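You operate a simulated robot arm through the tools that you are given. There is no shell and no other tool.

Carry out the task below with a simulated two-armed robot. There is one attempt and no reset: what you move stays moved.

## Task
Slide both links in the yellow box to the number on the job tag.
Fine: main switch off first; shut the box and switch on again. Where these are worked on the way, their far stop is far enough and under half their travel is too little: main switch.

Only the result counts: the job must be done as asked and must still hold three seconds after the hand-in. Knocking over, shifting, dropping, spilling or breaking anything else fails it.

## Robot
Two 7-joint arms with two-finger parallel grippers on one trunk that stands fixed in place. Base frame: the origin is at the foot of the trunk, x ahead of it, y to its left, z up. Units: mm, degrees, N and s.
The left shoulder is at [71, 156, 1305], the right one opposite. Each reaches about 1231 mm from its shoulder. Payload 3.91 kg a hand.
Tool frame (each hand has its own): the origin (TCP) lies between the finger pads and is the grasp point; the fingertips stand 30 mm ahead of it; z points along the fingers, y is the line along which they close. Largest opening 110 mm; finger width 20, thickness 10; the body of the gripper, 48 by 112 mm, starts 55 mm behind the TCP.
Orientation is that of the tool frame in the base frame, as a unit quaternion [x, y, z, w]. With the fingers straight down and closing along the base's y, the tool's x points along the base's -x, its y along +y and its z along -z.

## Interface
- The arms move only by the tool nudge_tool. It takes "left_deltas", "right_deltas" or both (then of equal length, played together; a hand with none holds still); each is a list of rows, each a list of 7 numbers: the shift along the base's x, y, z in mm, then the turn, a rotation vector about the base's x, y, z in degrees, then the gripper command, from -1 (shut) to 1 (fully open), values between in proportion. In form: [[tx, ty, tz, rx, ry, rz, claw], ...]. A call has 1 to 20 rows; each row shifts and turns the commanded pose from where the row before left it. A row lasts 0.2 s, in which the tool goes at most 50 mm and 8.6 degrees; a call with a longer step from one row to the next is refused whole, and so is a gripper value outside its range. A pose out of reach is approached as far as the arm can. The call stops where the force on the tool passes 80 N (or 10 N more than at its start, if that is more) or the arm is blocked; 0.2 s more then pass. Each finger travels about 108 mm/s and halts on what it meets, pressing with about 40 N; the grip force reading is that of the motor and also rises with nothing between the fingers. The clock runs only during rows and for 0.2 s after the last one: add rows that do not move to give the fingers time. It gives the time, the measured TCP pose, the force on the tool (base axes), the opening and the grip force at its end, in the units of the frame above (readings bear some noise), with the torque about the TCP (base axes, N m) and any sound that the robot's microphone picked up.
- Cameras (640 x 400 px; columns grow to the right, rows downward): "scene" is now at [128.1, 67.2, 1574.2]; the picture's right is [0.71, -0.70, -0.00], its down [-0.20, -0.21, -0.96] and it looks along [0.67, 0.68, -0.29] (base axes); focal length 214 px, centre (320, 200). "left" rides on the left gripper at [72, -17, -103] in its tool frame; the picture's right is [0.23, 0.97, 0.00], its down [-0.76, 0.18, -0.62] and it looks along [-0.61, 0.14, 0.78] (tool axes); focal length 222 px, centre (320, 200). "right" rides on the right gripper at [72, 17, -103] in its tool frame; the picture's right is [-0.23, 0.97, 0.00], its down [-0.76, -0.18, -0.62] and it looks along [-0.61, -0.14, 0.78] (tool axes); focal length 222 px, centre (320, 200). There is no depth. A picture from a camera that has moved, and an enlarged one, comes with that camera's place and axes in the base frame and with its lens. The place of the scene camera against the robot may be out by one fixed shift of up to 25 mm in any direction.
- get_image(camera): a new picture of that camera. The clock stands still meanwhile.
- lift_body(by): slides the trunk up (or, below 0, down) by that many mm; the arms and the scene camera ride with it, the base frame stays. It gives what a move gives, with no picture.
- head_to(pan, tilt): turns the head with the scene camera to pan (to the left, within 86 degrees either way) and tilt (down, from -29 to 69), counted from straight ahead of the robot. It gives what a move gives.
- inspect(camera, box): a new picture of the part [left, top, right, bottom] of that camera's present view, enlarged. The clock stands still meanwhile.
- close_job(): hands the job in; it is judged then, once.

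Places have to be worked out from the pictures, the camera data and where the tool is seen. Open the grippers and draw the arms clear of the work before you hand the job in, unless the task says otherwise.

The tools are called after "Emit:" as a command line: name --argument value ..., lists and objects as JSON in quotes. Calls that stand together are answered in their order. nudge_tool: Moves the arms, as the interface text tells. Its arguments: {"type":"object","properties":{"left_deltas":{"type":"array","items":{"type":"array","items":{"type":"number"}}},"right_deltas":{"type":"array","items":{"type":"array","items":{"type":"number"}}}},"required":[]} The other tools are called the same way: lift_body (by) moves the trunk up or down; head_to (pan, tilt) turns the head that bears the scene camera; get_image (camera) takes a picture; inspect (camera, box) takes an enlarged picture of a part of a camera's view; close_job () hands the job in.

At the start:

```text
time: 0.0
left_eef_pos: [527.9, 614.0, 1631.3]
left_ee_rot: [0.001, 1.0, 0.0, 0.0]
left_ft_force: [0.7, 0.3, 0.4]
left_ft_torque: [0.03, 0.03, -0.01]
left_opening: 110.3
left_grasp_force: 0.1
right_eef_pos: [757.9, 86.6, 1668.7]
right_ee_rot: [0.0, 1.0, 0.0, 0.0]
right_ft_force: [0.1, 0.0, 0.0]
right_ft_torque: [0.02, 0.01, -0.02]
right_opening: 109.7
right_grasp_force: 0.0
trunk travel left (down, up): [-750.0, 190.0]
head pan, tilt (commanded): [45.6, 16.7]
```

scene: 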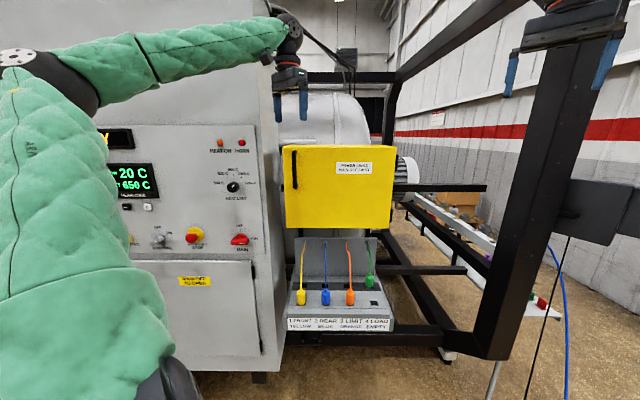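
right: 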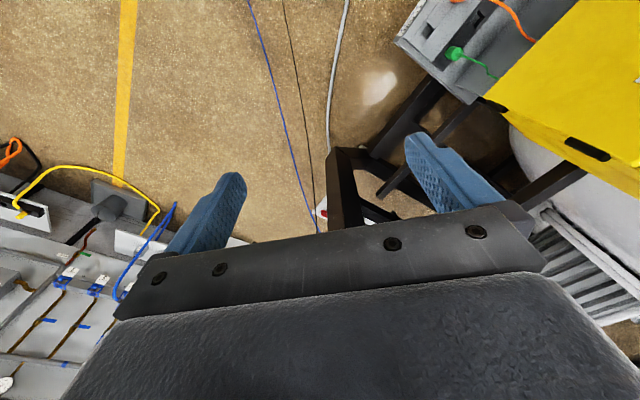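
left: 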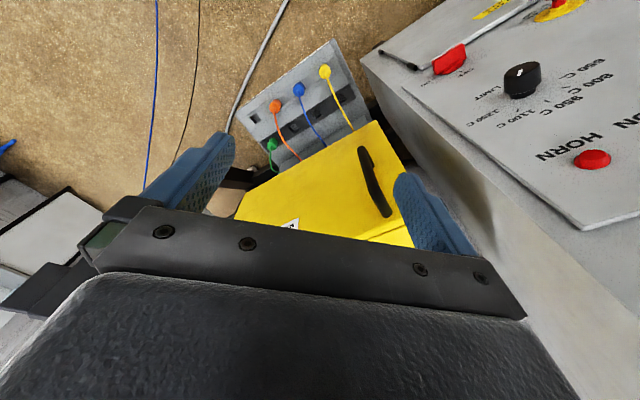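

The scene shows a furnace with a control panel (main switch, red, at right), a yellow box with a black handle, and a plug panel below. I look closer at the parts before moving.

Emit:
inspect --camera "scene" --box '[270, 130, 420, 240]'

Emit:
inspect --camera "scene" --box '[100, 120, 280, 300]'

Emit:
inspect --camera "scene" --box '[280, 230, 410, 340]'

Emit:
inspect --camera "scene" --box '[400, 180, 580, 320]'

```text
3.64 times, centred on (345, 185) of scene
camera zoom: at [128.1, 67.2, 1574.2], right [0.71, -0.7, 0.0], down [-0.2, -0.21, -0.96], along [0.67, 0.68, -0.29], focal length 780 px, centre (229, 254)
```

zoom: 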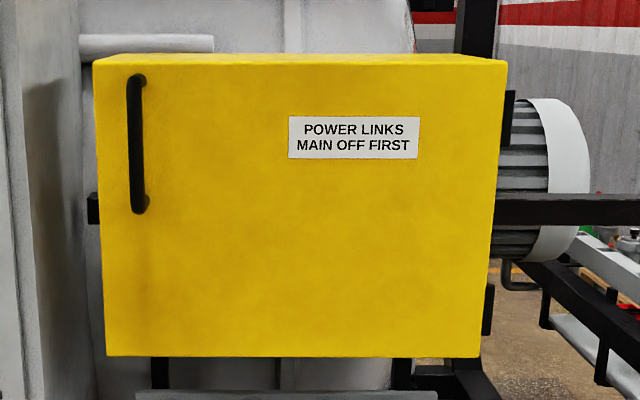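

```text
2.22 times, centred on (190, 210) of scene
camera zoom: at [128.1, 67.2, 1574.2], right [0.71, -0.7, 0.0], down [-0.2, -0.21, -0.96], along [0.67, 0.68, -0.29], focal length 477 px, centre (609, 178)
```

zoom: 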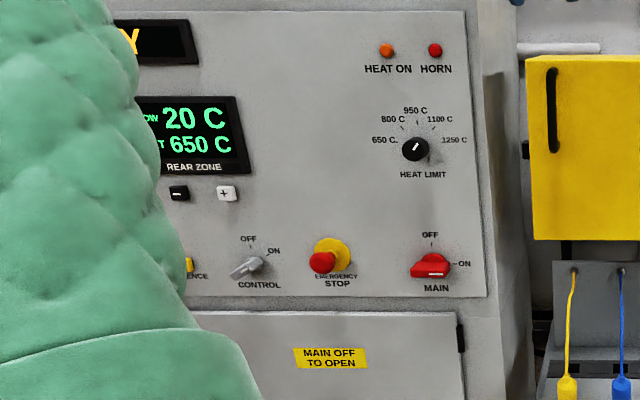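

```text
3.64 times, centred on (345, 285) of scene
camera zoom: at [128.1, 67.2, 1574.2], right [0.71, -0.7, 0.0], down [-0.2, -0.21, -0.96], along [0.67, 0.68, -0.29], focal length 780 px, centre (229, -109)
```

zoom: 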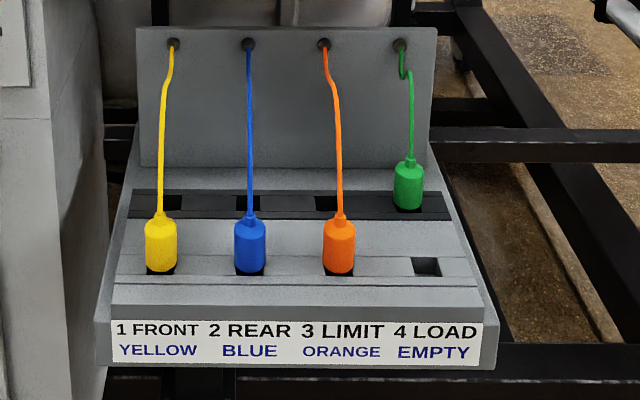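

```text
2.86 times, centred on (490, 250) of scene
camera zoom: at [128.1, 67.2, 1574.2], right [0.71, -0.7, 0.0], down [-0.2, -0.21, -0.96], along [0.67, 0.68, -0.29], focal length 613 px, centre (-166, 57)
```

zoom: 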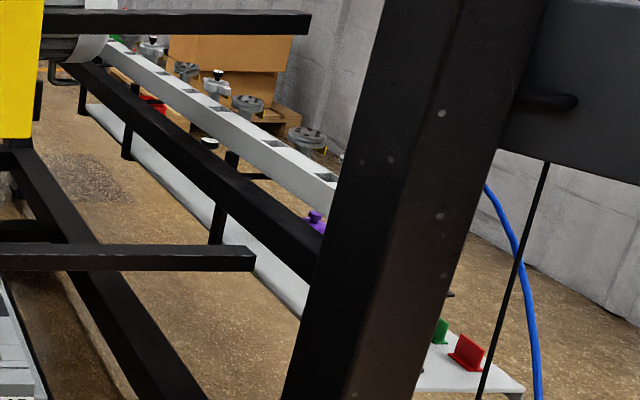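

The main rotary switch appears to be at ON (horizontal handle). I need to find the job tag, so I turn the head to look around.

Emit:
head_to --pan 80 --tilt 15

Emit:
get_image --camera "scene"

Emit:
head_to --pan 0 --tilt 25

Emit:
get_image --camera "scene"

Emit:
head_to --pan -60 --tilt 25

Emit:
get_image --camera "scene"

```text
time: 1.0
left_eef_pos: [528.0, 613.5, 1630.9]
left_ee_rot: [-0.001, 1.0, 0.0, 0.0]
left_ft_force: [0.3, -0.3, 0.1]
left_ft_torque: [-0.02, 0.01, 0.01]
left_opening: 110.2
left_grasp_force: 0.1
right_eef_pos: [757.6, 86.9, 1668.2]
right_ee_rot: [0.0, 1.0, 0.0, 0.0]
right_ft_force: [-0.2, -0.7, -0.6]
right_ft_torque: [-0.01, 0.0, 0.0]
right_opening: 109.9
right_grasp_force: 0.0
trunk travel left (down, up): [-750.0, 190.0]
head pan, tilt (commanded): [80.0, 15.0]
```

```text
taken
camera scene: at [79.1, 92.4, 1577.0], right [0.98, -0.17, 0.0], down [-0.05, -0.26, -0.97], along [0.17, 0.95, -0.26], focal length 214 px, centre (320, 200)
```

scene: 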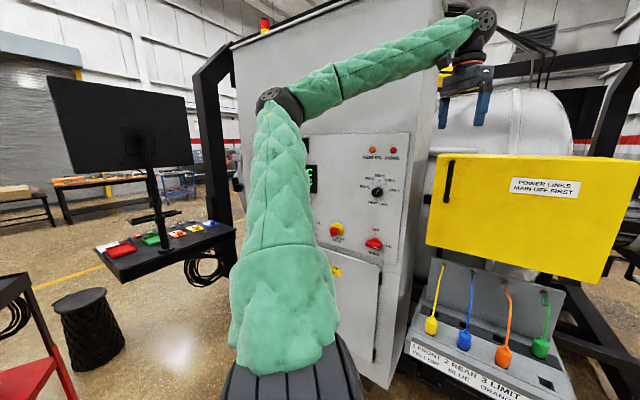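

```text
time: 2.5
left_eef_pos: [527.4, 616.0, 1630.9]
left_ee_rot: [-0.001, 1.0, 0.0, -0.001]
left_ft_force: [-0.7, 0.5, 0.1]
left_ft_torque: [-0.02, 0.0, 0.01]
left_opening: 109.8
left_grasp_force: 0.1
right_eef_pos: [756.9, 87.3, 1668.2]
right_ee_rot: [0.0, 1.0, 0.001, 0.0]
right_ft_force: [-0.7, 0.6, 0.8]
right_ft_torque: [0.01, 0.0, -0.01]
right_opening: 109.8
right_grasp_force: 0.0
trunk travel left (down, up): [-750.0, 190.0]
head pan, tilt (commanded): [0.0, 25.0]
```

```text
taken
camera scene: at [154.9, 0.5, 1560.8], right [0.0, -1.0, 0.0], down [-0.42, 0.0, -0.91], along [0.91, 0.0, -0.42], focal length 214 px, centre (320, 200)
```

scene: 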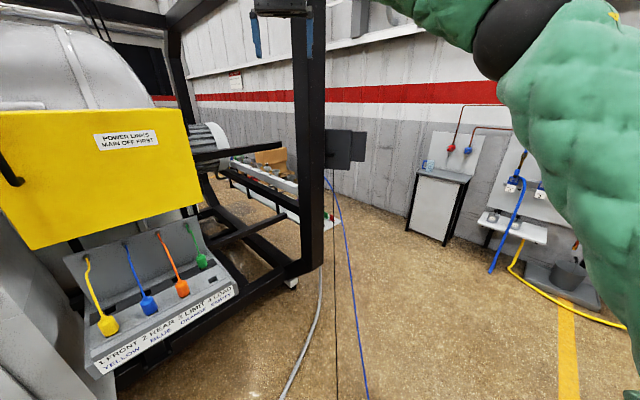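

```text
time: 3.8
left_eef_pos: [528.2, 615.6, 1629.7]
left_ee_rot: [0.0, 1.0, 0.0, 0.0]
left_ft_force: [-0.6, -0.7, 0.0]
left_ft_torque: [0.01, -0.03, 0.01]
left_opening: 110.2
left_grasp_force: 0.1
right_eef_pos: [758.0, 86.8, 1669.0]
right_ee_rot: [0.001, 1.0, 0.001, 0.0]
right_ft_force: [-0.4, 0.2, 0.0]
right_ft_torque: [0.01, -0.01, 0.01]
right_opening: 110.0
right_grasp_force: 0.0
trunk travel left (down, up): [-750.0, 190.0]
head pan, tilt (commanded): [-60.0, 25.0]
```

```text
taken
camera scene: at [109.0, -79.3, 1560.8], right [-0.87, -0.5, 0.0], down [-0.21, 0.37, -0.91], along [0.45, -0.78, -0.42], focal length 214 px, centre (320, 200)
```

scene: 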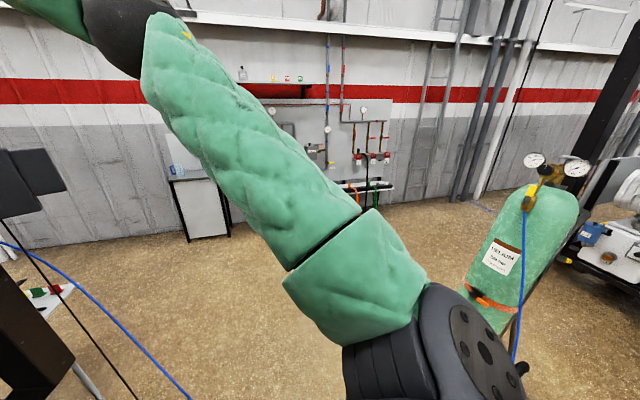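

No clear job tag yet; I'll zoom into candidates: the label on the cylinder here, then others.

Emit:
inspect --camera "scene" --box '[460, 150, 620, 320]'

Emit:
inspect --camera "scene" --box '[220, 50, 420, 200]'

Emit:
head_to --pan 0 --tilt 15

Emit:
get_image --camera "scene"

Emit:
inspect --camera "scene" --box '[400, 150, 560, 280]'

Emit:
inspect --camera "scene" --box '[160, 60, 360, 260]'

Emit:
head_to --pan 85 --tilt 25

Emit:
inspect --camera "scene" --box '[60, 50, 280, 250]'

Emit:
inspect --camera "scene" --box '[0, 150, 240, 400]'

```text
2.35 times, centred on (540, 235) of scene
camera zoom: at [109.0, -79.3, 1560.8], right [-0.87, -0.5, 0.0], down [-0.21, 0.37, -0.91], along [0.45, -0.78, -0.42], focal length 505 px, centre (-198, 118)
```

zoom: 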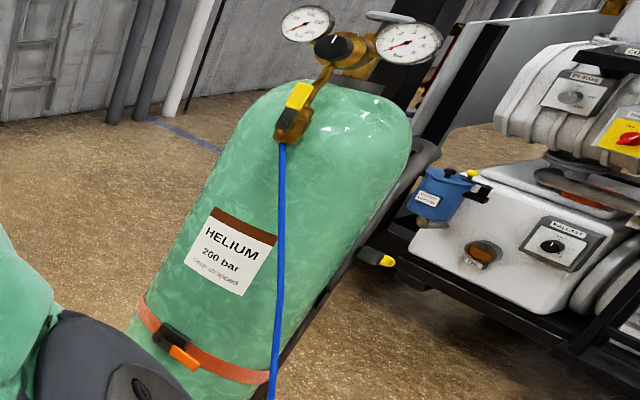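

```text
2.67 times, centred on (320, 125) of scene
camera zoom: at [109.0, -79.3, 1560.8], right [-0.87, -0.5, 0.0], down [-0.21, 0.37, -0.91], along [0.45, -0.78, -0.42], focal length 572 px, centre (320, 400)
```

zoom: 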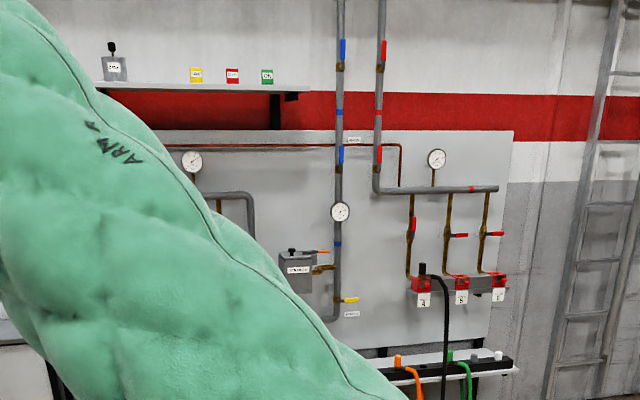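

```text
time: 5.1
left_eef_pos: [527.7, 614.7, 1630.3]
left_ee_rot: [0.001, 1.0, 0.0, 0.0]
left_ft_force: [-0.6, 0.9, 0.2]
left_ft_torque: [-0.01, 0.01, 0.0]
left_opening: 110.0
left_grasp_force: 0.0
right_eef_pos: [757.9, 87.6, 1667.5]
right_ee_rot: [0.0, 1.0, 0.0, 0.001]
right_ft_force: [-0.3, -0.5, 0.4]
right_ft_torque: [0.0, -0.02, 0.02]
right_opening: 110.0
right_grasp_force: 0.1
trunk travel left (down, up): [-750.0, 190.0]
head pan, tilt (commanded): [0.0, 15.0]
```

```text
taken
camera scene: at [156.2, 0.4, 1577.0], right [0.0, -1.0, 0.0], down [-0.26, 0.0, -0.97], along [0.97, 0.0, -0.26], focal length 214 px, centre (320, 200)
```

scene: 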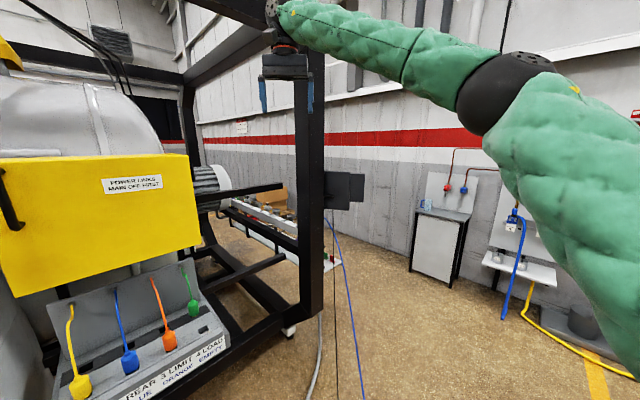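

```text
3.08 times, centred on (480, 215) of scene
camera zoom: at [156.2, 0.4, 1577.0], right [0.0, -1.0, 0.0], down [-0.26, 0.0, -0.97], along [0.97, 0.0, -0.26], focal length 660 px, centre (-172, 154)
```

zoom: 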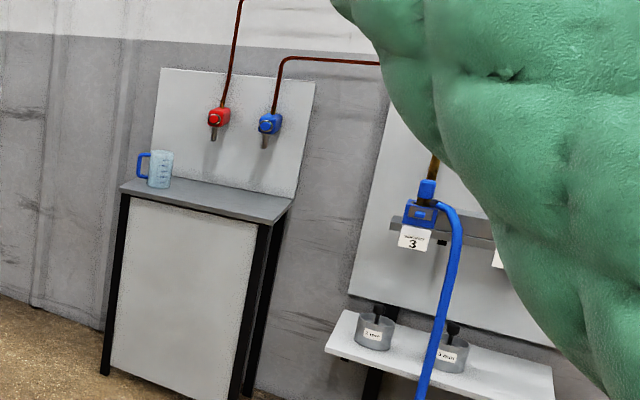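

```text
2.00 times, centred on (260, 160) of scene
camera zoom: at [156.2, 0.4, 1577.0], right [0.0, -1.0, 0.0], down [-0.26, 0.0, -0.97], along [0.97, 0.0, -0.26], focal length 429 px, centre (440, 280)
```

zoom: 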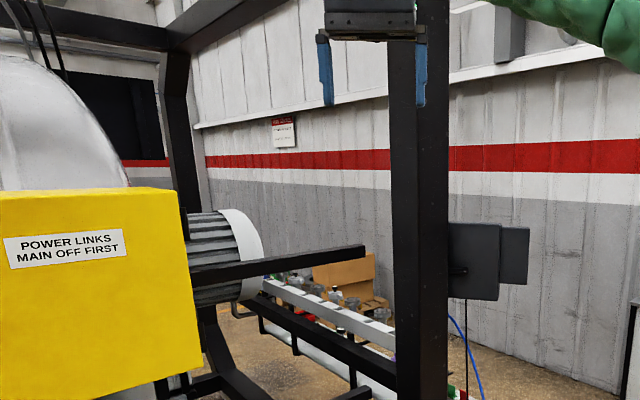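

```text
time: 6.7
left_eef_pos: [528.3, 614.1, 1631.0]
left_ee_rot: [0.0, 1.0, 0.001, 0.0]
left_ft_force: [-1.0, 0.4, 0.6]
left_ft_torque: [0.01, 0.01, 0.01]
left_opening: 110.1
left_grasp_force: 0.1
right_eef_pos: [757.1, 87.2, 1668.6]
right_ee_rot: [-0.001, 1.0, 0.0, 0.001]
right_ft_force: [-0.4, -0.3, -0.3]
right_ft_torque: [-0.01, 0.01, 0.0]
right_opening: 110.1
right_grasp_force: 0.0
trunk travel left (down, up): [-750.0, 190.0]
head pan, tilt (commanded): [85.0, 25.0]
```

```text
2.00 times, centred on (170, 150) of scene
camera zoom: at [70.9, 92.2, 1560.8], right [1.0, -0.09, 0.0], down [-0.04, -0.42, -0.91], along [0.08, 0.9, -0.42], focal length 429 px, centre (620, 300)
```

zoom: 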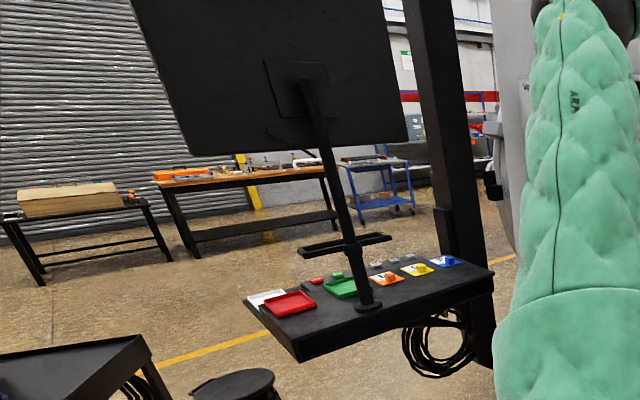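

```text
1.60 times, centred on (120, 275) of scene
camera zoom: at [70.9, 92.2, 1560.8], right [1.0, -0.09, 0.0], down [-0.04, -0.42, -0.91], along [0.08, 0.9, -0.42], focal length 343 px, centre (640, 80)
```

zoom: 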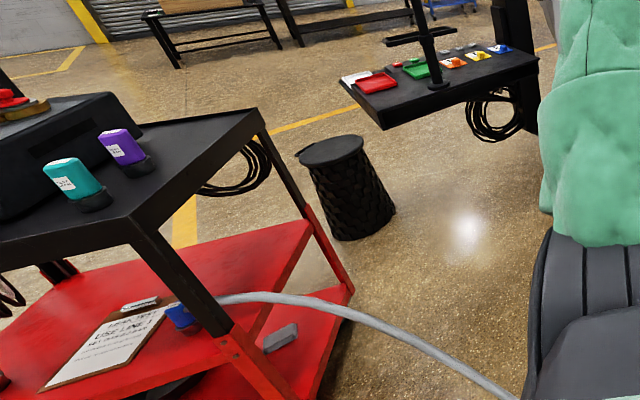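

A clipboard with handwriting lies on the lower shelf of the left cart. I zoom into it and look further down and around for tags.

Emit:
inspect --camera "scene" --box '[10, 320, 130, 400]'

Emit:
head_to --pan 86 --tilt 50

Emit:
get_image --camera "scene"

Emit:
head_to --pan 45 --tilt 50

Emit:
get_image --camera "scene"

Emit:
head_to --pan 45 --tilt -20

Emit:
get_image --camera "scene"

Emit:
head_to --pan -86 --tilt 35

Emit:
get_image --camera "scene"

```text
5.00 times, centred on (70, 360) of scene
camera zoom: at [70.9, 92.2, 1560.8], right [1.0, -0.09, 0.0], down [-0.04, -0.42, -0.91], along [0.08, 0.9, -0.42], focal length 1072 px, centre (1570, -600)
```

zoom: 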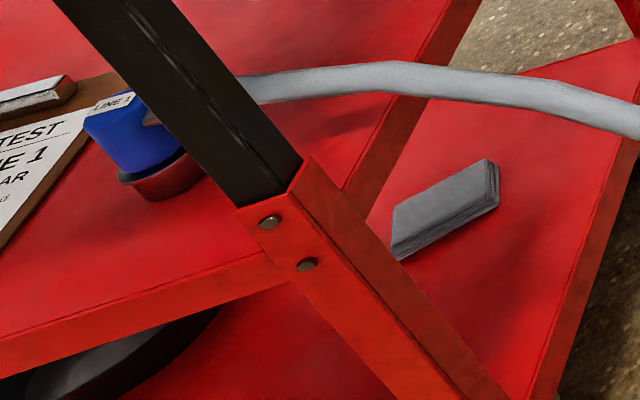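

```text
time: 7.6
left_eef_pos: [527.4, 613.9, 1630.2]
left_ee_rot: [0.0, 1.0, 0.0, 0.001]
left_ft_force: [-0.7, -0.1, 1.0]
left_ft_torque: [-0.03, 0.05, 0.01]
left_opening: 110.1
left_grasp_force: 0.0
right_eef_pos: [757.8, 86.9, 1668.8]
right_ee_rot: [0.0, 1.0, 0.0, 0.0]
right_ft_force: [-0.6, 1.0, -0.4]
right_ft_torque: [0.0, -0.04, -0.02]
right_opening: 110.1
right_grasp_force: 0.2
trunk travel left (down, up): [-750.0, 190.0]
head pan, tilt (commanded): [85.9, 50.0]
```

```text
taken
camera scene: at [68.2, 77.3, 1523.4], right [1.0, -0.07, 0.0], down [-0.05, -0.76, -0.64], along [0.05, 0.64, -0.77], focal length 214 px, centre (320, 200)
```

scene: 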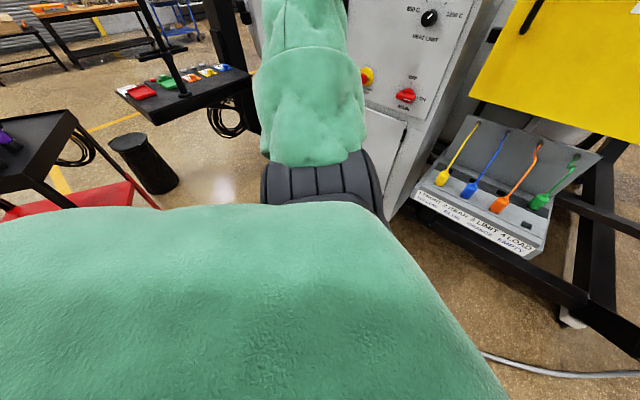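

```text
time: 8.7
left_eef_pos: [526.8, 614.6, 1632.3]
left_ee_rot: [0.0, 1.0, 0.001, 0.0]
left_ft_force: [0.1, -0.2, 0.0]
left_ft_torque: [0.0, -0.01, 0.02]
left_opening: 109.8
left_grasp_force: 0.0
right_eef_pos: [757.5, 87.4, 1669.1]
right_ee_rot: [0.0, 1.0, 0.0, 0.0]
right_ft_force: [-0.3, 0.5, -0.5]
right_ft_torque: [-0.01, -0.02, 0.0]
right_opening: 110.1
right_grasp_force: 0.1
trunk travel left (down, up): [-750.0, 190.0]
head pan, tilt (commanded): [45.0, 50.0]
```

```text
taken
camera scene: at [117.2, 54.9, 1523.3], right [0.71, -0.71, 0.0], down [-0.54, -0.54, -0.64], along [0.45, 0.45, -0.77], focal length 214 px, centre (320, 200)
```

scene: 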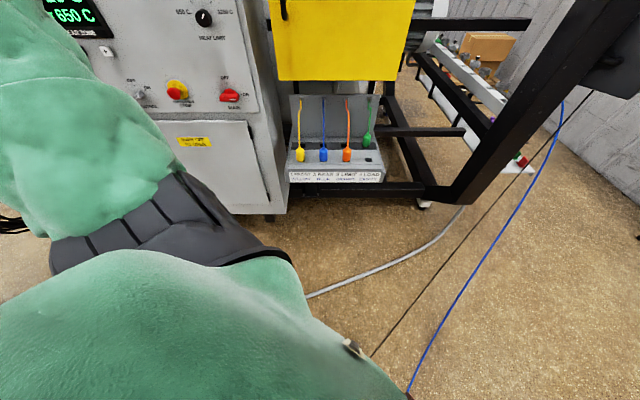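

```text
time: 10.1
left_eef_pos: [529.2, 613.9, 1631.0]
left_ee_rot: [0.0, 1.0, 0.0, 0.001]
left_ft_force: [0.4, 0.4, -0.9]
left_ft_torque: [0.0, 0.02, -0.06]
left_opening: 109.9
left_grasp_force: 0.0
right_eef_pos: [757.1, 88.5, 1667.9]
right_ee_rot: [0.0, 1.0, 0.0, 0.0]
right_ft_force: [0.9, -0.2, 0.2]
right_ft_torque: [0.03, -0.01, -0.01]
right_opening: 109.9
right_grasp_force: 0.1
trunk travel left (down, up): [-750.0, 190.0]
head pan, tilt (commanded): [45.0, -20.0]
```

```text
taken
camera scene: at [116.6, 54.2, 1630.4], right [0.71, -0.71, 0.0], down [0.24, 0.24, -0.94], along [0.66, 0.66, 0.34], focal length 214 px, centre (320, 200)
```

scene: 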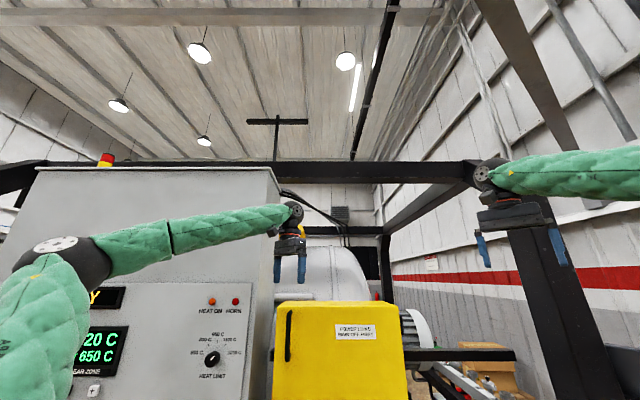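

```text
time: 12.2
left_eef_pos: [528.3, 614.7, 1630.9]
left_ee_rot: [0.001, 1.0, -0.001, 0.0]
left_ft_force: [0.3, -1.1, -0.1]
left_ft_torque: [0.0, -0.03, 0.02]
left_opening: 109.9
left_grasp_force: 0.1
right_eef_pos: [757.9, 87.2, 1668.1]
right_ee_rot: [0.0, 1.0, 0.0, 0.0]
right_ft_force: [1.0, 0.0, 0.2]
right_ft_torque: [0.03, -0.03, 0.02]
right_opening: 109.9
right_grasp_force: 0.2
trunk travel left (down, up): [-750.0, 190.0]
head pan, tilt (commanded): [-85.9, 35.0]
```

```text
taken
camera scene: at [69.1, -87.4, 1545.1], right [-1.0, -0.07, 0.0], down [-0.04, 0.57, -0.82], along [0.06, -0.82, -0.57], focal length 214 px, centre (320, 200)
```

scene: 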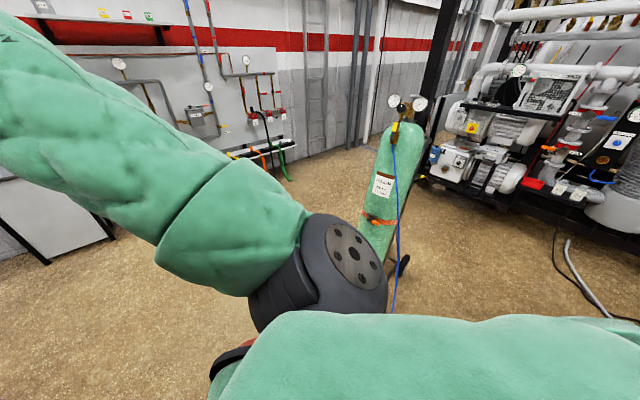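

No tag found so far in those directions. I go back to the furnace and zoom strongly on the main switch.

Emit:
head_to --pan 62 --tilt 25

Emit:
get_image --camera "scene"

Emit:
inspect --camera "scene" --box '[270, 180, 350, 230]'

Emit:
inspect --camera "left" --box '[380, 0, 640, 160]'

Emit:
inspect --camera "left" --box '[220, 40, 460, 250]'

```text
time: 14.5
left_eef_pos: [527.6, 615.2, 1630.2]
left_ee_rot: [0.0, 1.0, 0.0, 0.0]
left_ft_force: [0.4, 0.2, -0.4]
left_ft_torque: [0.05, 0.06, -0.01]
left_opening: 109.9
left_grasp_force: 0.0
right_eef_pos: [757.0, 86.9, 1668.6]
right_ee_rot: [0.0, 1.0, 0.001, 0.001]
right_ft_force: [-0.4, 0.0, 0.6]
right_ft_torque: [0.02, 0.0, 0.0]
right_opening: 109.9
right_grasp_force: 0.1
trunk travel left (down, up): [-750.0, 190.0]
head pan, tilt (commanded): [62.0, 25.0]
```

```text
taken
camera scene: at [106.1, 81.8, 1560.8], right [0.88, -0.47, 0.0], down [-0.2, -0.37, -0.91], along [0.43, 0.8, -0.42], focal length 214 px, centre (320, 200)
```

scene: 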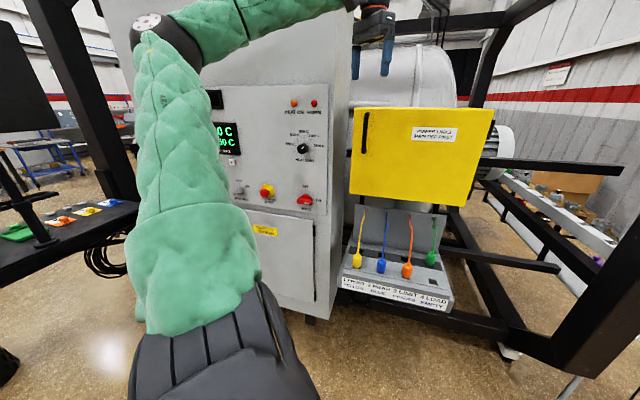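

```text
8.00 times, centred on (310, 205) of scene
camera zoom: at [106.1, 81.8, 1560.8], right [0.88, -0.47, 0.0], down [-0.2, -0.37, -0.91], along [0.43, 0.8, -0.42], focal length 1716 px, centre (400, 160)
```

zoom: 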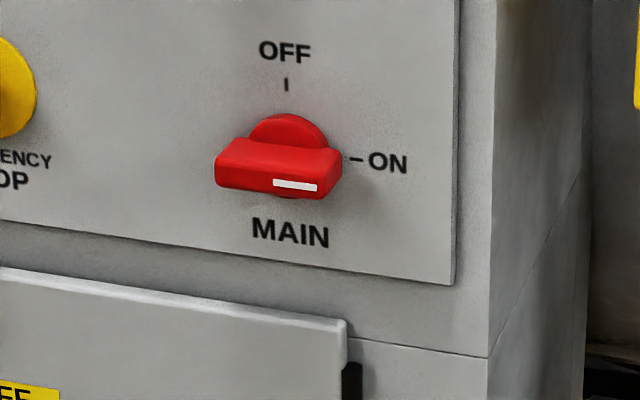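

```text
2.46 times, centred on (510, 80) of left
camera zoom: at [455.0, 597.9, 1732.7], right [-0.23, 0.97, 0.0], down [0.76, 0.18, 0.62], along [0.61, 0.14, -0.78], focal length 547 px, centre (-148, 495)
```

zoom: 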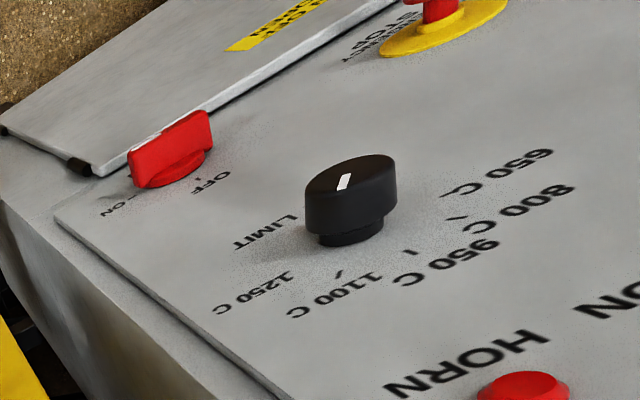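

```text
1.90 times, centred on (340, 145) of left
camera zoom: at [455.0, 597.9, 1732.7], right [-0.23, 0.97, 0.0], down [0.76, 0.18, 0.62], along [0.61, 0.14, -0.78], focal length 423 px, centre (282, 305)
```

zoom: 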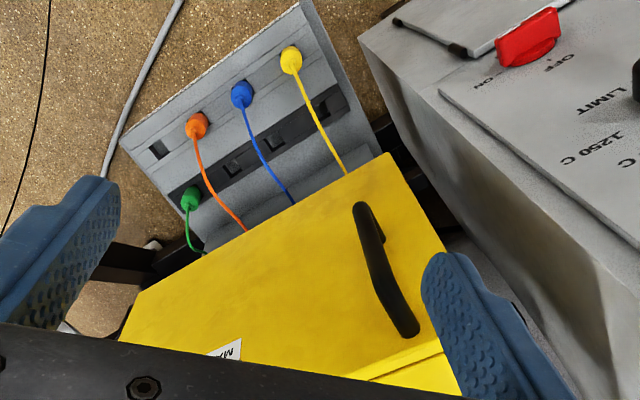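

The switch bar is horizontal with its mark at ON; I judge it near [450, 872, 1170]. I calibrate the scene camera by zooming onto the left gripper whose pose is known.

Emit:
inspect --camera "scene" --box '[330, 0, 420, 90]'

Emit:
inspect --camera "scene" --box '[340, 95, 500, 215]'

```text
4.44 times, centred on (375, 45) of scene
camera zoom: at [106.1, 81.8, 1560.8], right [0.88, -0.47, 0.0], down [-0.2, -0.37, -0.91], along [0.43, 0.8, -0.42], focal length 953 px, centre (76, 889)
```

zoom: 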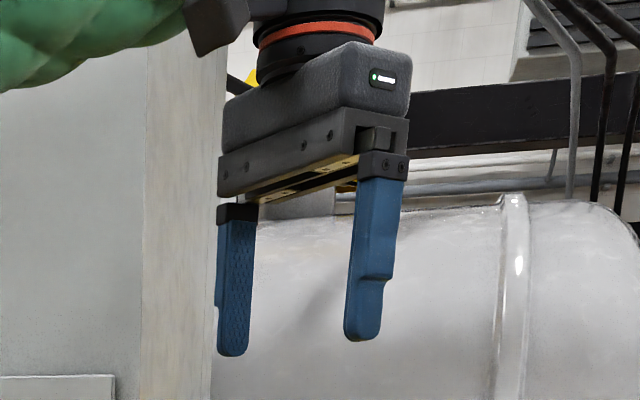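

```text
3.33 times, centred on (420, 155) of scene
camera zoom: at [106.1, 81.8, 1560.8], right [0.88, -0.47, 0.0], down [-0.2, -0.37, -0.91], along [0.43, 0.8, -0.42], focal length 715 px, centre (-13, 350)
```

zoom: 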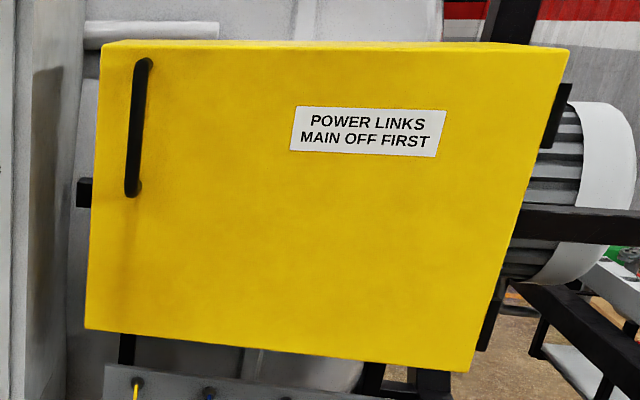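

Scene camera seems offset by roughly [-8, 7, -18]; corrected, I place the switch near [452, 900, 1128] and the door handle near [623, 723, 1442], with faces pointing about 45° to the base. I swing the left hand to point horizontally at the panel while moving it back and down.

Emit:
nudge_tool --left_deltas '[[-11.6, 2.4, -21, 5.84, -5.73, 0, 1], [-11.6, 2.4, -21, 5.84, -5.73, 0, 1], [-11.6, 2.4, -21, 5.84, -5.73, 0, 1], [-11.6, 2.4, -21, 5.84, -5.73, 0, 1], [-11.6, 2.4, -21, 5.84, -5.73, 0, 1], [-11.6, 2.4, -21, 5.84, -5.73, 0, 1], [-11.6, 2.4, -21, 5.84, -5.73, 0, 1], [-11.6, 2.4, -21, 5.84, -5.73, 0, 1], [-11.6, 2.4, -21, 5.84, -5.73, 0, 1], [-11.6, 2.4, -21, 5.84, -5.73, 0, 1], [-11.6, 2.4, -21, 5.84, -5.73, 0, 1]]'

Emit:
get_image --camera "left"

Emit:
get_image --camera "scene"

```text
time: 16.9
left_eef_pos: [431.9, 681.0, 1417.3]
left_ee_rot: [0.001, 0.708, 0.504, 0.495]
left_ft_force: [0.3, 0.3, 0.1]
left_ft_torque: [-0.04, -0.01, -0.01]
left_opening: 110.1
left_grasp_force: 0.0
left hand out of reach, approached as far as the arm can: row 10, 11
right_eef_pos: [756.9, 87.7, 1668.1]
right_ee_rot: [-0.001, 1.0, -0.001, 0.0]
right_ft_force: [-0.1, 0.4, -0.3]
right_ft_torque: [-0.03, -0.02, -0.01]
right_opening: 110.1
right_grasp_force: 0.0
trunk travel left (down, up): [-750.0, 190.0]
head pan, tilt (commanded): [62.0, 25.0]
```

```text
taken
camera left: at [330.1, 636.2, 1353.4], right [-0.6, 0.59, 0.54], down [-0.14, -0.74, 0.66], along [0.79, 0.32, 0.53], focal length 222 px, centre (320, 200)
```

left: 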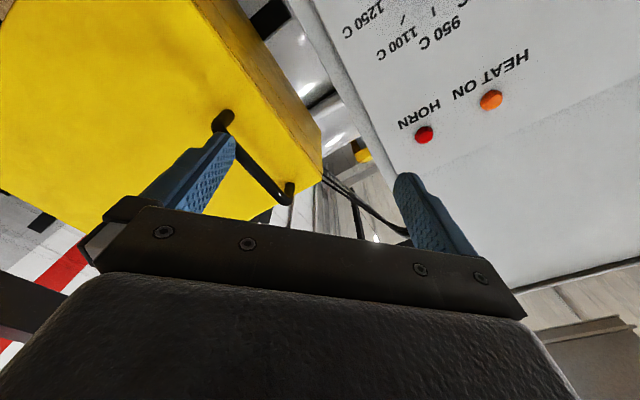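

```text
taken
camera scene: at [105.7, 83.1, 1560.8], right [0.88, -0.47, 0.0], down [-0.2, -0.37, -0.91], along [0.43, 0.8, -0.42], focal length 214 px, centre (320, 200)
```

scene: 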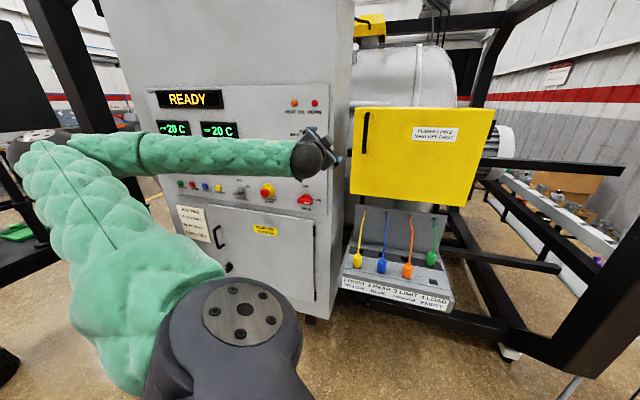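

The arm's move revealed a tag on the lower left of the furnace front. I zoom into it and check the panel.

Emit:
inspect --camera "scene" --box '[165, 195, 225, 250]'

Emit:
inspect --camera "scene" --box '[150, 80, 350, 220]'

```text
7.27 times, centred on (195, 222) of scene
camera zoom: at [105.7, 83.1, 1560.8], right [0.88, -0.47, 0.0], down [-0.2, -0.37, -0.91], along [0.43, 0.8, -0.42], focal length 1560 px, centre (1229, 36)
```

zoom: 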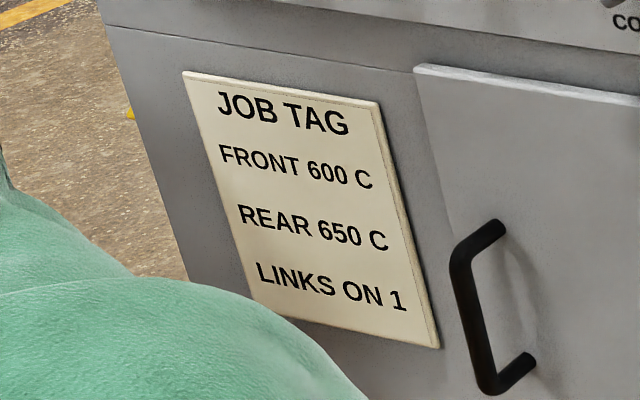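

```text
2.86 times, centred on (250, 150) of scene
camera zoom: at [105.7, 83.1, 1560.8], right [0.88, -0.47, 0.0], down [-0.2, -0.37, -0.91], along [0.43, 0.8, -0.42], focal length 613 px, centre (520, 343)
```

zoom: 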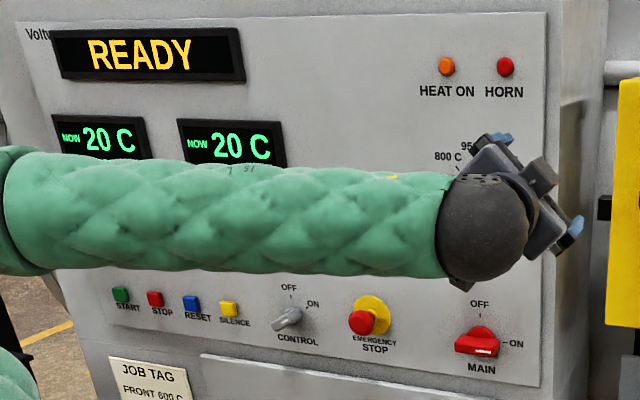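

The job tag says "LINKS ON 1". Main switch comes first, so I bring the left hand lower in front of the switch and roll it so the fingers close vertically.

Emit:
nudge_tool --left_deltas '[[-5, 14, -36, 3.89, 3.96, 0, 1], [-10, 14, -36, 3.89, 3.96, 0, 1], [-10.6, 14, -36, 3.89, 3.96, 0, 1], [-10.6, 14, -36, 3.89, 3.96, 0, 1], [-10.6, 14, -36, 3.89, 3.96, 0, 1], [-10.6, 14, -36, 3.89, 3.96, 0, 1], [-10.6, 14, -36, 3.89, 3.96, 0, 1], [-10.6, 14, -36, 3.89, 3.96, 0, 1]]'

Emit:
get_image --camera "left"

Emit:
get_image --camera "scene"

```text
time: 18.7
left_eef_pos: [352.0, 790.9, 1128.4]
left_ee_rot: [0.268, 0.654, 0.655, 0.268]
left_ft_force: [0.2, 1.0, 0.1]
left_ft_torque: [0.02, 0.01, -0.04]
left_opening: 110.1
left_grasp_force: 0.1
right_eef_pos: [757.7, 87.1, 1668.5]
right_ee_rot: [-0.002, 1.0, 0.0, 0.0]
right_ft_force: [0.3, 0.3, 0.3]
right_ft_torque: [0.01, -0.02, -0.04]
right_opening: 110.0
right_grasp_force: 0.1
trunk travel left (down, up): [-750.0, 190.0]
head pan, tilt (commanded): [62.0, 25.0]
```

```text
taken
camera left: at [227.9, 768.0, 1110.9], right [-0.16, 0.16, 0.97], down [0.11, -0.98, 0.18], along [0.98, 0.13, 0.14], focal length 222 px, centre (320, 200)
```

left: 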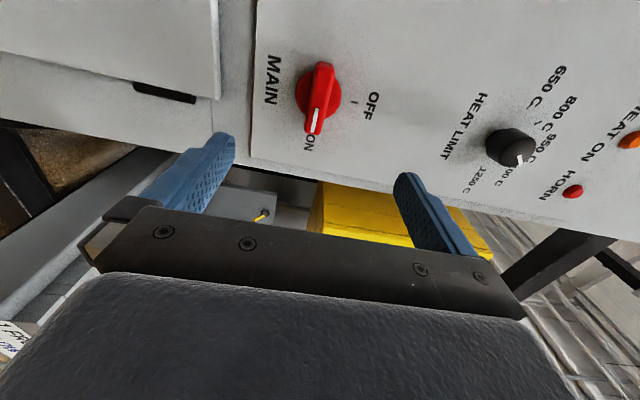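

```text
taken
camera scene: at [106.5, 82.8, 1560.7], right [0.88, -0.47, 0.0], down [-0.2, -0.37, -0.91], along [0.42, 0.8, -0.42], focal length 214 px, centre (320, 200)
```

scene: 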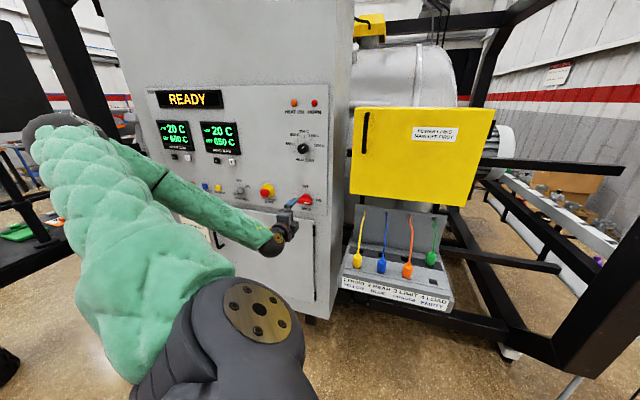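

The left camera and corrected scene ray agree: switch bar centre ≈ [455, 909, 1121]. I move the left hand to about 70 mm in front of it, partly closing the fingers.

Emit:
nudge_tool --left_deltas '[[18.8, 23.6, -2.3, 0, 0, 0, 0.6], [18.8, 23.6, -2.3, 0, 0, 0, 0.3], [18.8, 23.6, -2.3, 0, 0, 0, 0.1], [0, 0, 0, 0, 0, 0, 0.1]]'

Emit:
get_image --camera "left"

Emit:
inspect --camera "scene" --box '[250, 160, 350, 250]'

```text
time: 19.7
left_eef_pos: [406.3, 862.0, 1122.4]
left_ee_rot: [0.267, 0.655, 0.654, 0.268]
left_ft_force: [0.0, -0.3, -0.3]
left_ft_torque: [-0.01, -0.01, 0.03]
left_opening: 60.4
left_grasp_force: 0.0
right_eef_pos: [756.8, 85.0, 1668.6]
right_ee_rot: [0.0, 1.0, 0.0, 0.0]
right_ft_force: [-0.1, -0.3, -0.1]
right_ft_torque: [0.02, 0.0, 0.05]
right_opening: 110.0
right_grasp_force: 0.1
trunk travel left (down, up): [-750.0, 190.0]
head pan, tilt (commanded): [62.0, 25.0]
```

```text
taken
camera left: at [282.2, 839.4, 1104.6], right [-0.16, 0.16, 0.97], down [0.11, -0.98, 0.18], along [0.98, 0.13, 0.14], focal length 222 px, centre (320, 200)
```

left: 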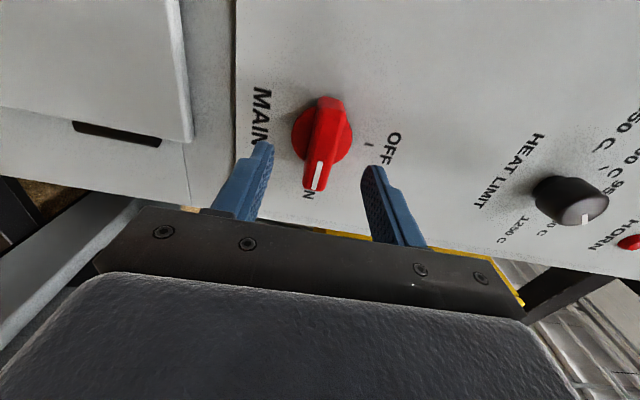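

```text
4.44 times, centred on (300, 205) of scene
camera zoom: at [105.6, 81.7, 1560.8], right [0.88, -0.47, 0.0], down [-0.2, -0.37, -0.91], along [0.43, 0.8, -0.42], focal length 953 px, centre (409, 178)
```

zoom: 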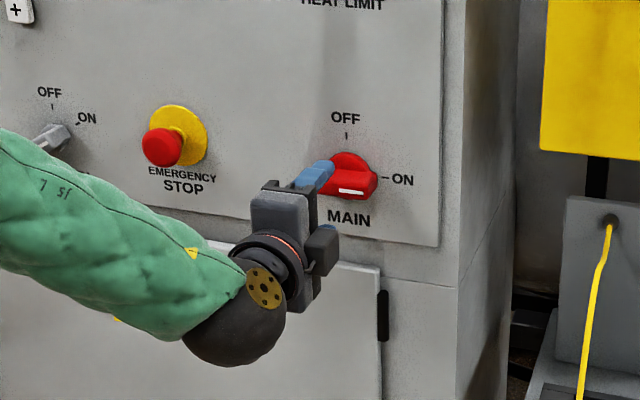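

Bar centre refined to [453, 907, 1123], and the hand is aligned with it. I advance about 45 mm so the fingers straddle the bar, then look.

Emit:
nudge_tool --left_deltas '[[7.9, 8.0, 0, 0, 0, 0, 0.1], [7.9, 8.0, 0, 0, 0, 0, 0.1], [7.9, 8.0, 0, 0, 0, 0, 0.1], [7.9, 8.0, 0, 0, 0, 0, 0.1]]'

Emit:
get_image --camera "left"

Emit:
inspect --camera "scene" --box '[270, 170, 340, 230]'

```text
time: 20.7
left_eef_pos: [438.0, 895.4, 1122.6]
left_ee_rot: [0.267, 0.655, 0.654, 0.268]
left_ft_force: [-0.6, -0.8, -0.2]
left_ft_torque: [0.01, 0.0, 0.01]
left_opening: 60.4
left_grasp_force: 0.0
right_eef_pos: [757.9, 87.3, 1668.6]
right_ee_rot: [0.0, 1.0, -0.001, 0.0]
right_ft_force: [0.5, -0.5, 0.3]
right_ft_torque: [-0.01, 0.01, 0.0]
right_opening: 110.2
right_grasp_force: 0.1
trunk travel left (down, up): [-750.0, 190.0]
head pan, tilt (commanded): [62.0, 25.0]
```

```text
taken
camera left: at [314.6, 872.9, 1104.3], right [-0.16, 0.16, 0.97], down [0.11, -0.98, 0.18], along [0.98, 0.13, 0.14], focal length 222 px, centre (320, 200)
```

left: 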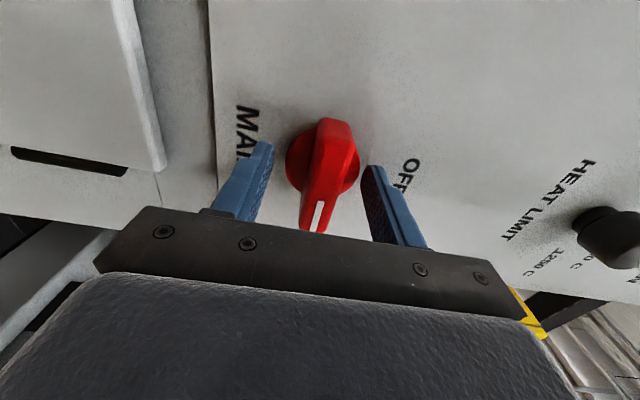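

```text
6.67 times, centred on (305, 200) of scene
camera zoom: at [106.4, 82.3, 1560.7], right [0.88, -0.47, 0.0], down [-0.2, -0.37, -0.91], along [0.42, 0.8, -0.42], focal length 1430 px, centre (420, 200)
```

zoom: 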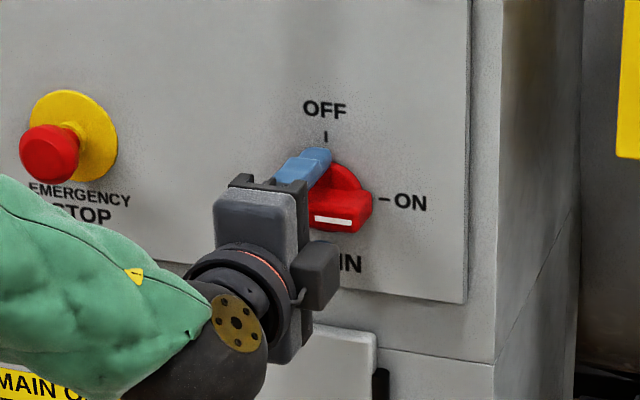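

The bar lies between the fingers with some 20 mm still to the panel. I advance 9 mm more, then close on the bar.

Emit:
nudge_tool --left_deltas '[[6.3, 6.4, 0, 0, 0, 0, 0.1], [0, 0, 0, 0, 0, 0, -0.4], [0, 0, 0, 0, 0, 0, -1], [0, 0, 0, 0, 0, 0, -1]]'

Emit:
get_image --camera "left"

Emit:
inspect --camera "scene" --box '[270, 170, 340, 230]'

```text
time: 21.7
left_eef_pos: [443.6, 901.3, 1125.0]
left_ee_rot: [0.267, 0.655, 0.655, 0.268]
left_ft_force: [-3.7, 2.5, 12.0]
left_ft_torque: [-0.65, 0.62, -0.57]
left_opening: 20.1
left_grasp_force: 45.0
right_eef_pos: [755.9, 86.8, 1670.2]
right_ee_rot: [-0.001, 1.0, 0.0, 0.0]
right_ft_force: [-0.8, -0.2, 0.2]
right_ft_torque: [-0.01, 0.02, -0.01]
right_opening: 109.9
right_grasp_force: 0.1
trunk travel left (down, up): [-750.0, 190.0]
head pan, tilt (commanded): [62.0, 25.0]
```

```text
taken
camera left: at [319.9, 878.5, 1106.4], right [-0.16, 0.16, 0.97], down [0.11, -0.98, 0.18], along [0.98, 0.13, 0.14], focal length 222 px, centre (320, 200)
```

left: 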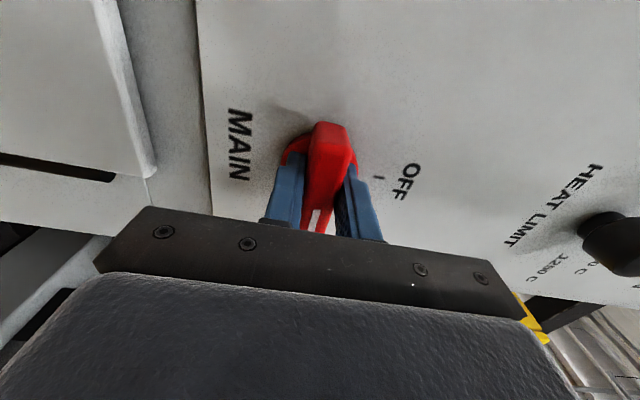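

```text
6.67 times, centred on (305, 200) of scene
camera zoom: at [105.0, 81.1, 1561.0], right [0.88, -0.47, 0.0], down [-0.2, -0.37, -0.91], along [0.43, 0.8, -0.42], focal length 1430 px, centre (420, 200)
```

zoom: 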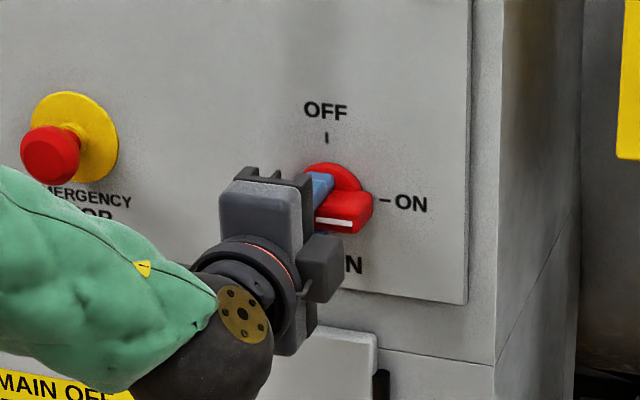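

The bar is gripped (20 mm opening). I turn the hand 90° counter-clockwise (seen from the robot) about the panel normal to bring the switch to OFF.

Emit:
nudge_tool --left_deltas '[[0, 0, 2, -5.74, -5.83, 0, -1], [0, 0, 0, -5.74, -5.83, 0, -1], [0, 0, 0, -5.74, -5.83, 0, -1], [0, 0, 0, -5.74, -5.83, 0, -1]]'

Emit:
get_image --camera "left"

Emit:
inspect --camera "scene" --box '[270, 170, 340, 230]'

```text
time: 22.7
left_eef_pos: [444.6, 902.3, 1124.7]
left_ee_rot: [0.071, 0.705, 0.552, 0.44]
left_ft_force: [-17.6, -15.1, -22.9]
left_ft_torque: [-0.41, 0.48, 0.68]
left_opening: 20.0
left_grasp_force: 45.2
right_eef_pos: [755.9, 88.6, 1668.9]
right_ee_rot: [0.0, 1.0, 0.001, 0.0]
right_ft_force: [0.5, -0.6, 0.6]
right_ft_torque: [0.03, 0.01, -0.02]
right_opening: 110.2
right_grasp_force: 0.0
trunk travel left (down, up): [-750.0, 190.0]
head pan, tilt (commanded): [62.0, 25.0]
```

```text
taken
camera left: at [334.9, 863.6, 1069.0], right [-0.51, 0.51, 0.69], down [-0.05, -0.82, 0.57], along [0.86, 0.26, 0.44], focal length 222 px, centre (320, 200)
```

left: 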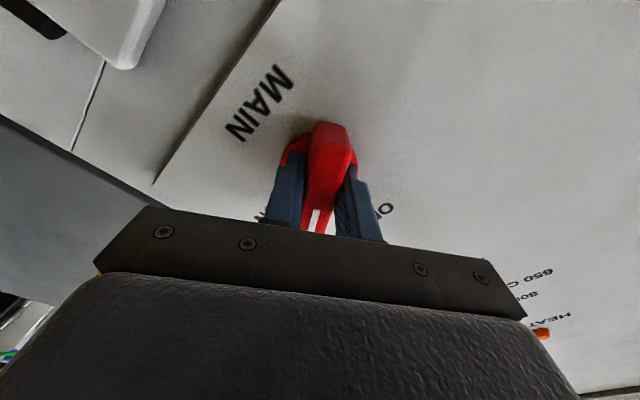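

```text
6.67 times, centred on (305, 200) of scene
camera zoom: at [104.8, 82.4, 1560.4], right [0.88, -0.47, 0.0], down [-0.2, -0.37, -0.91], along [0.43, 0.8, -0.42], focal length 1430 px, centre (420, 200)
```

zoom: 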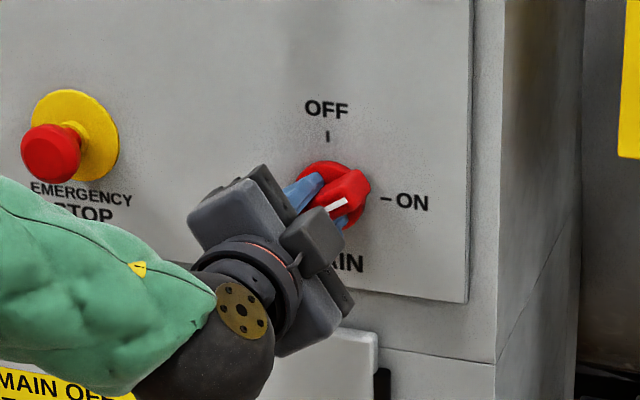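

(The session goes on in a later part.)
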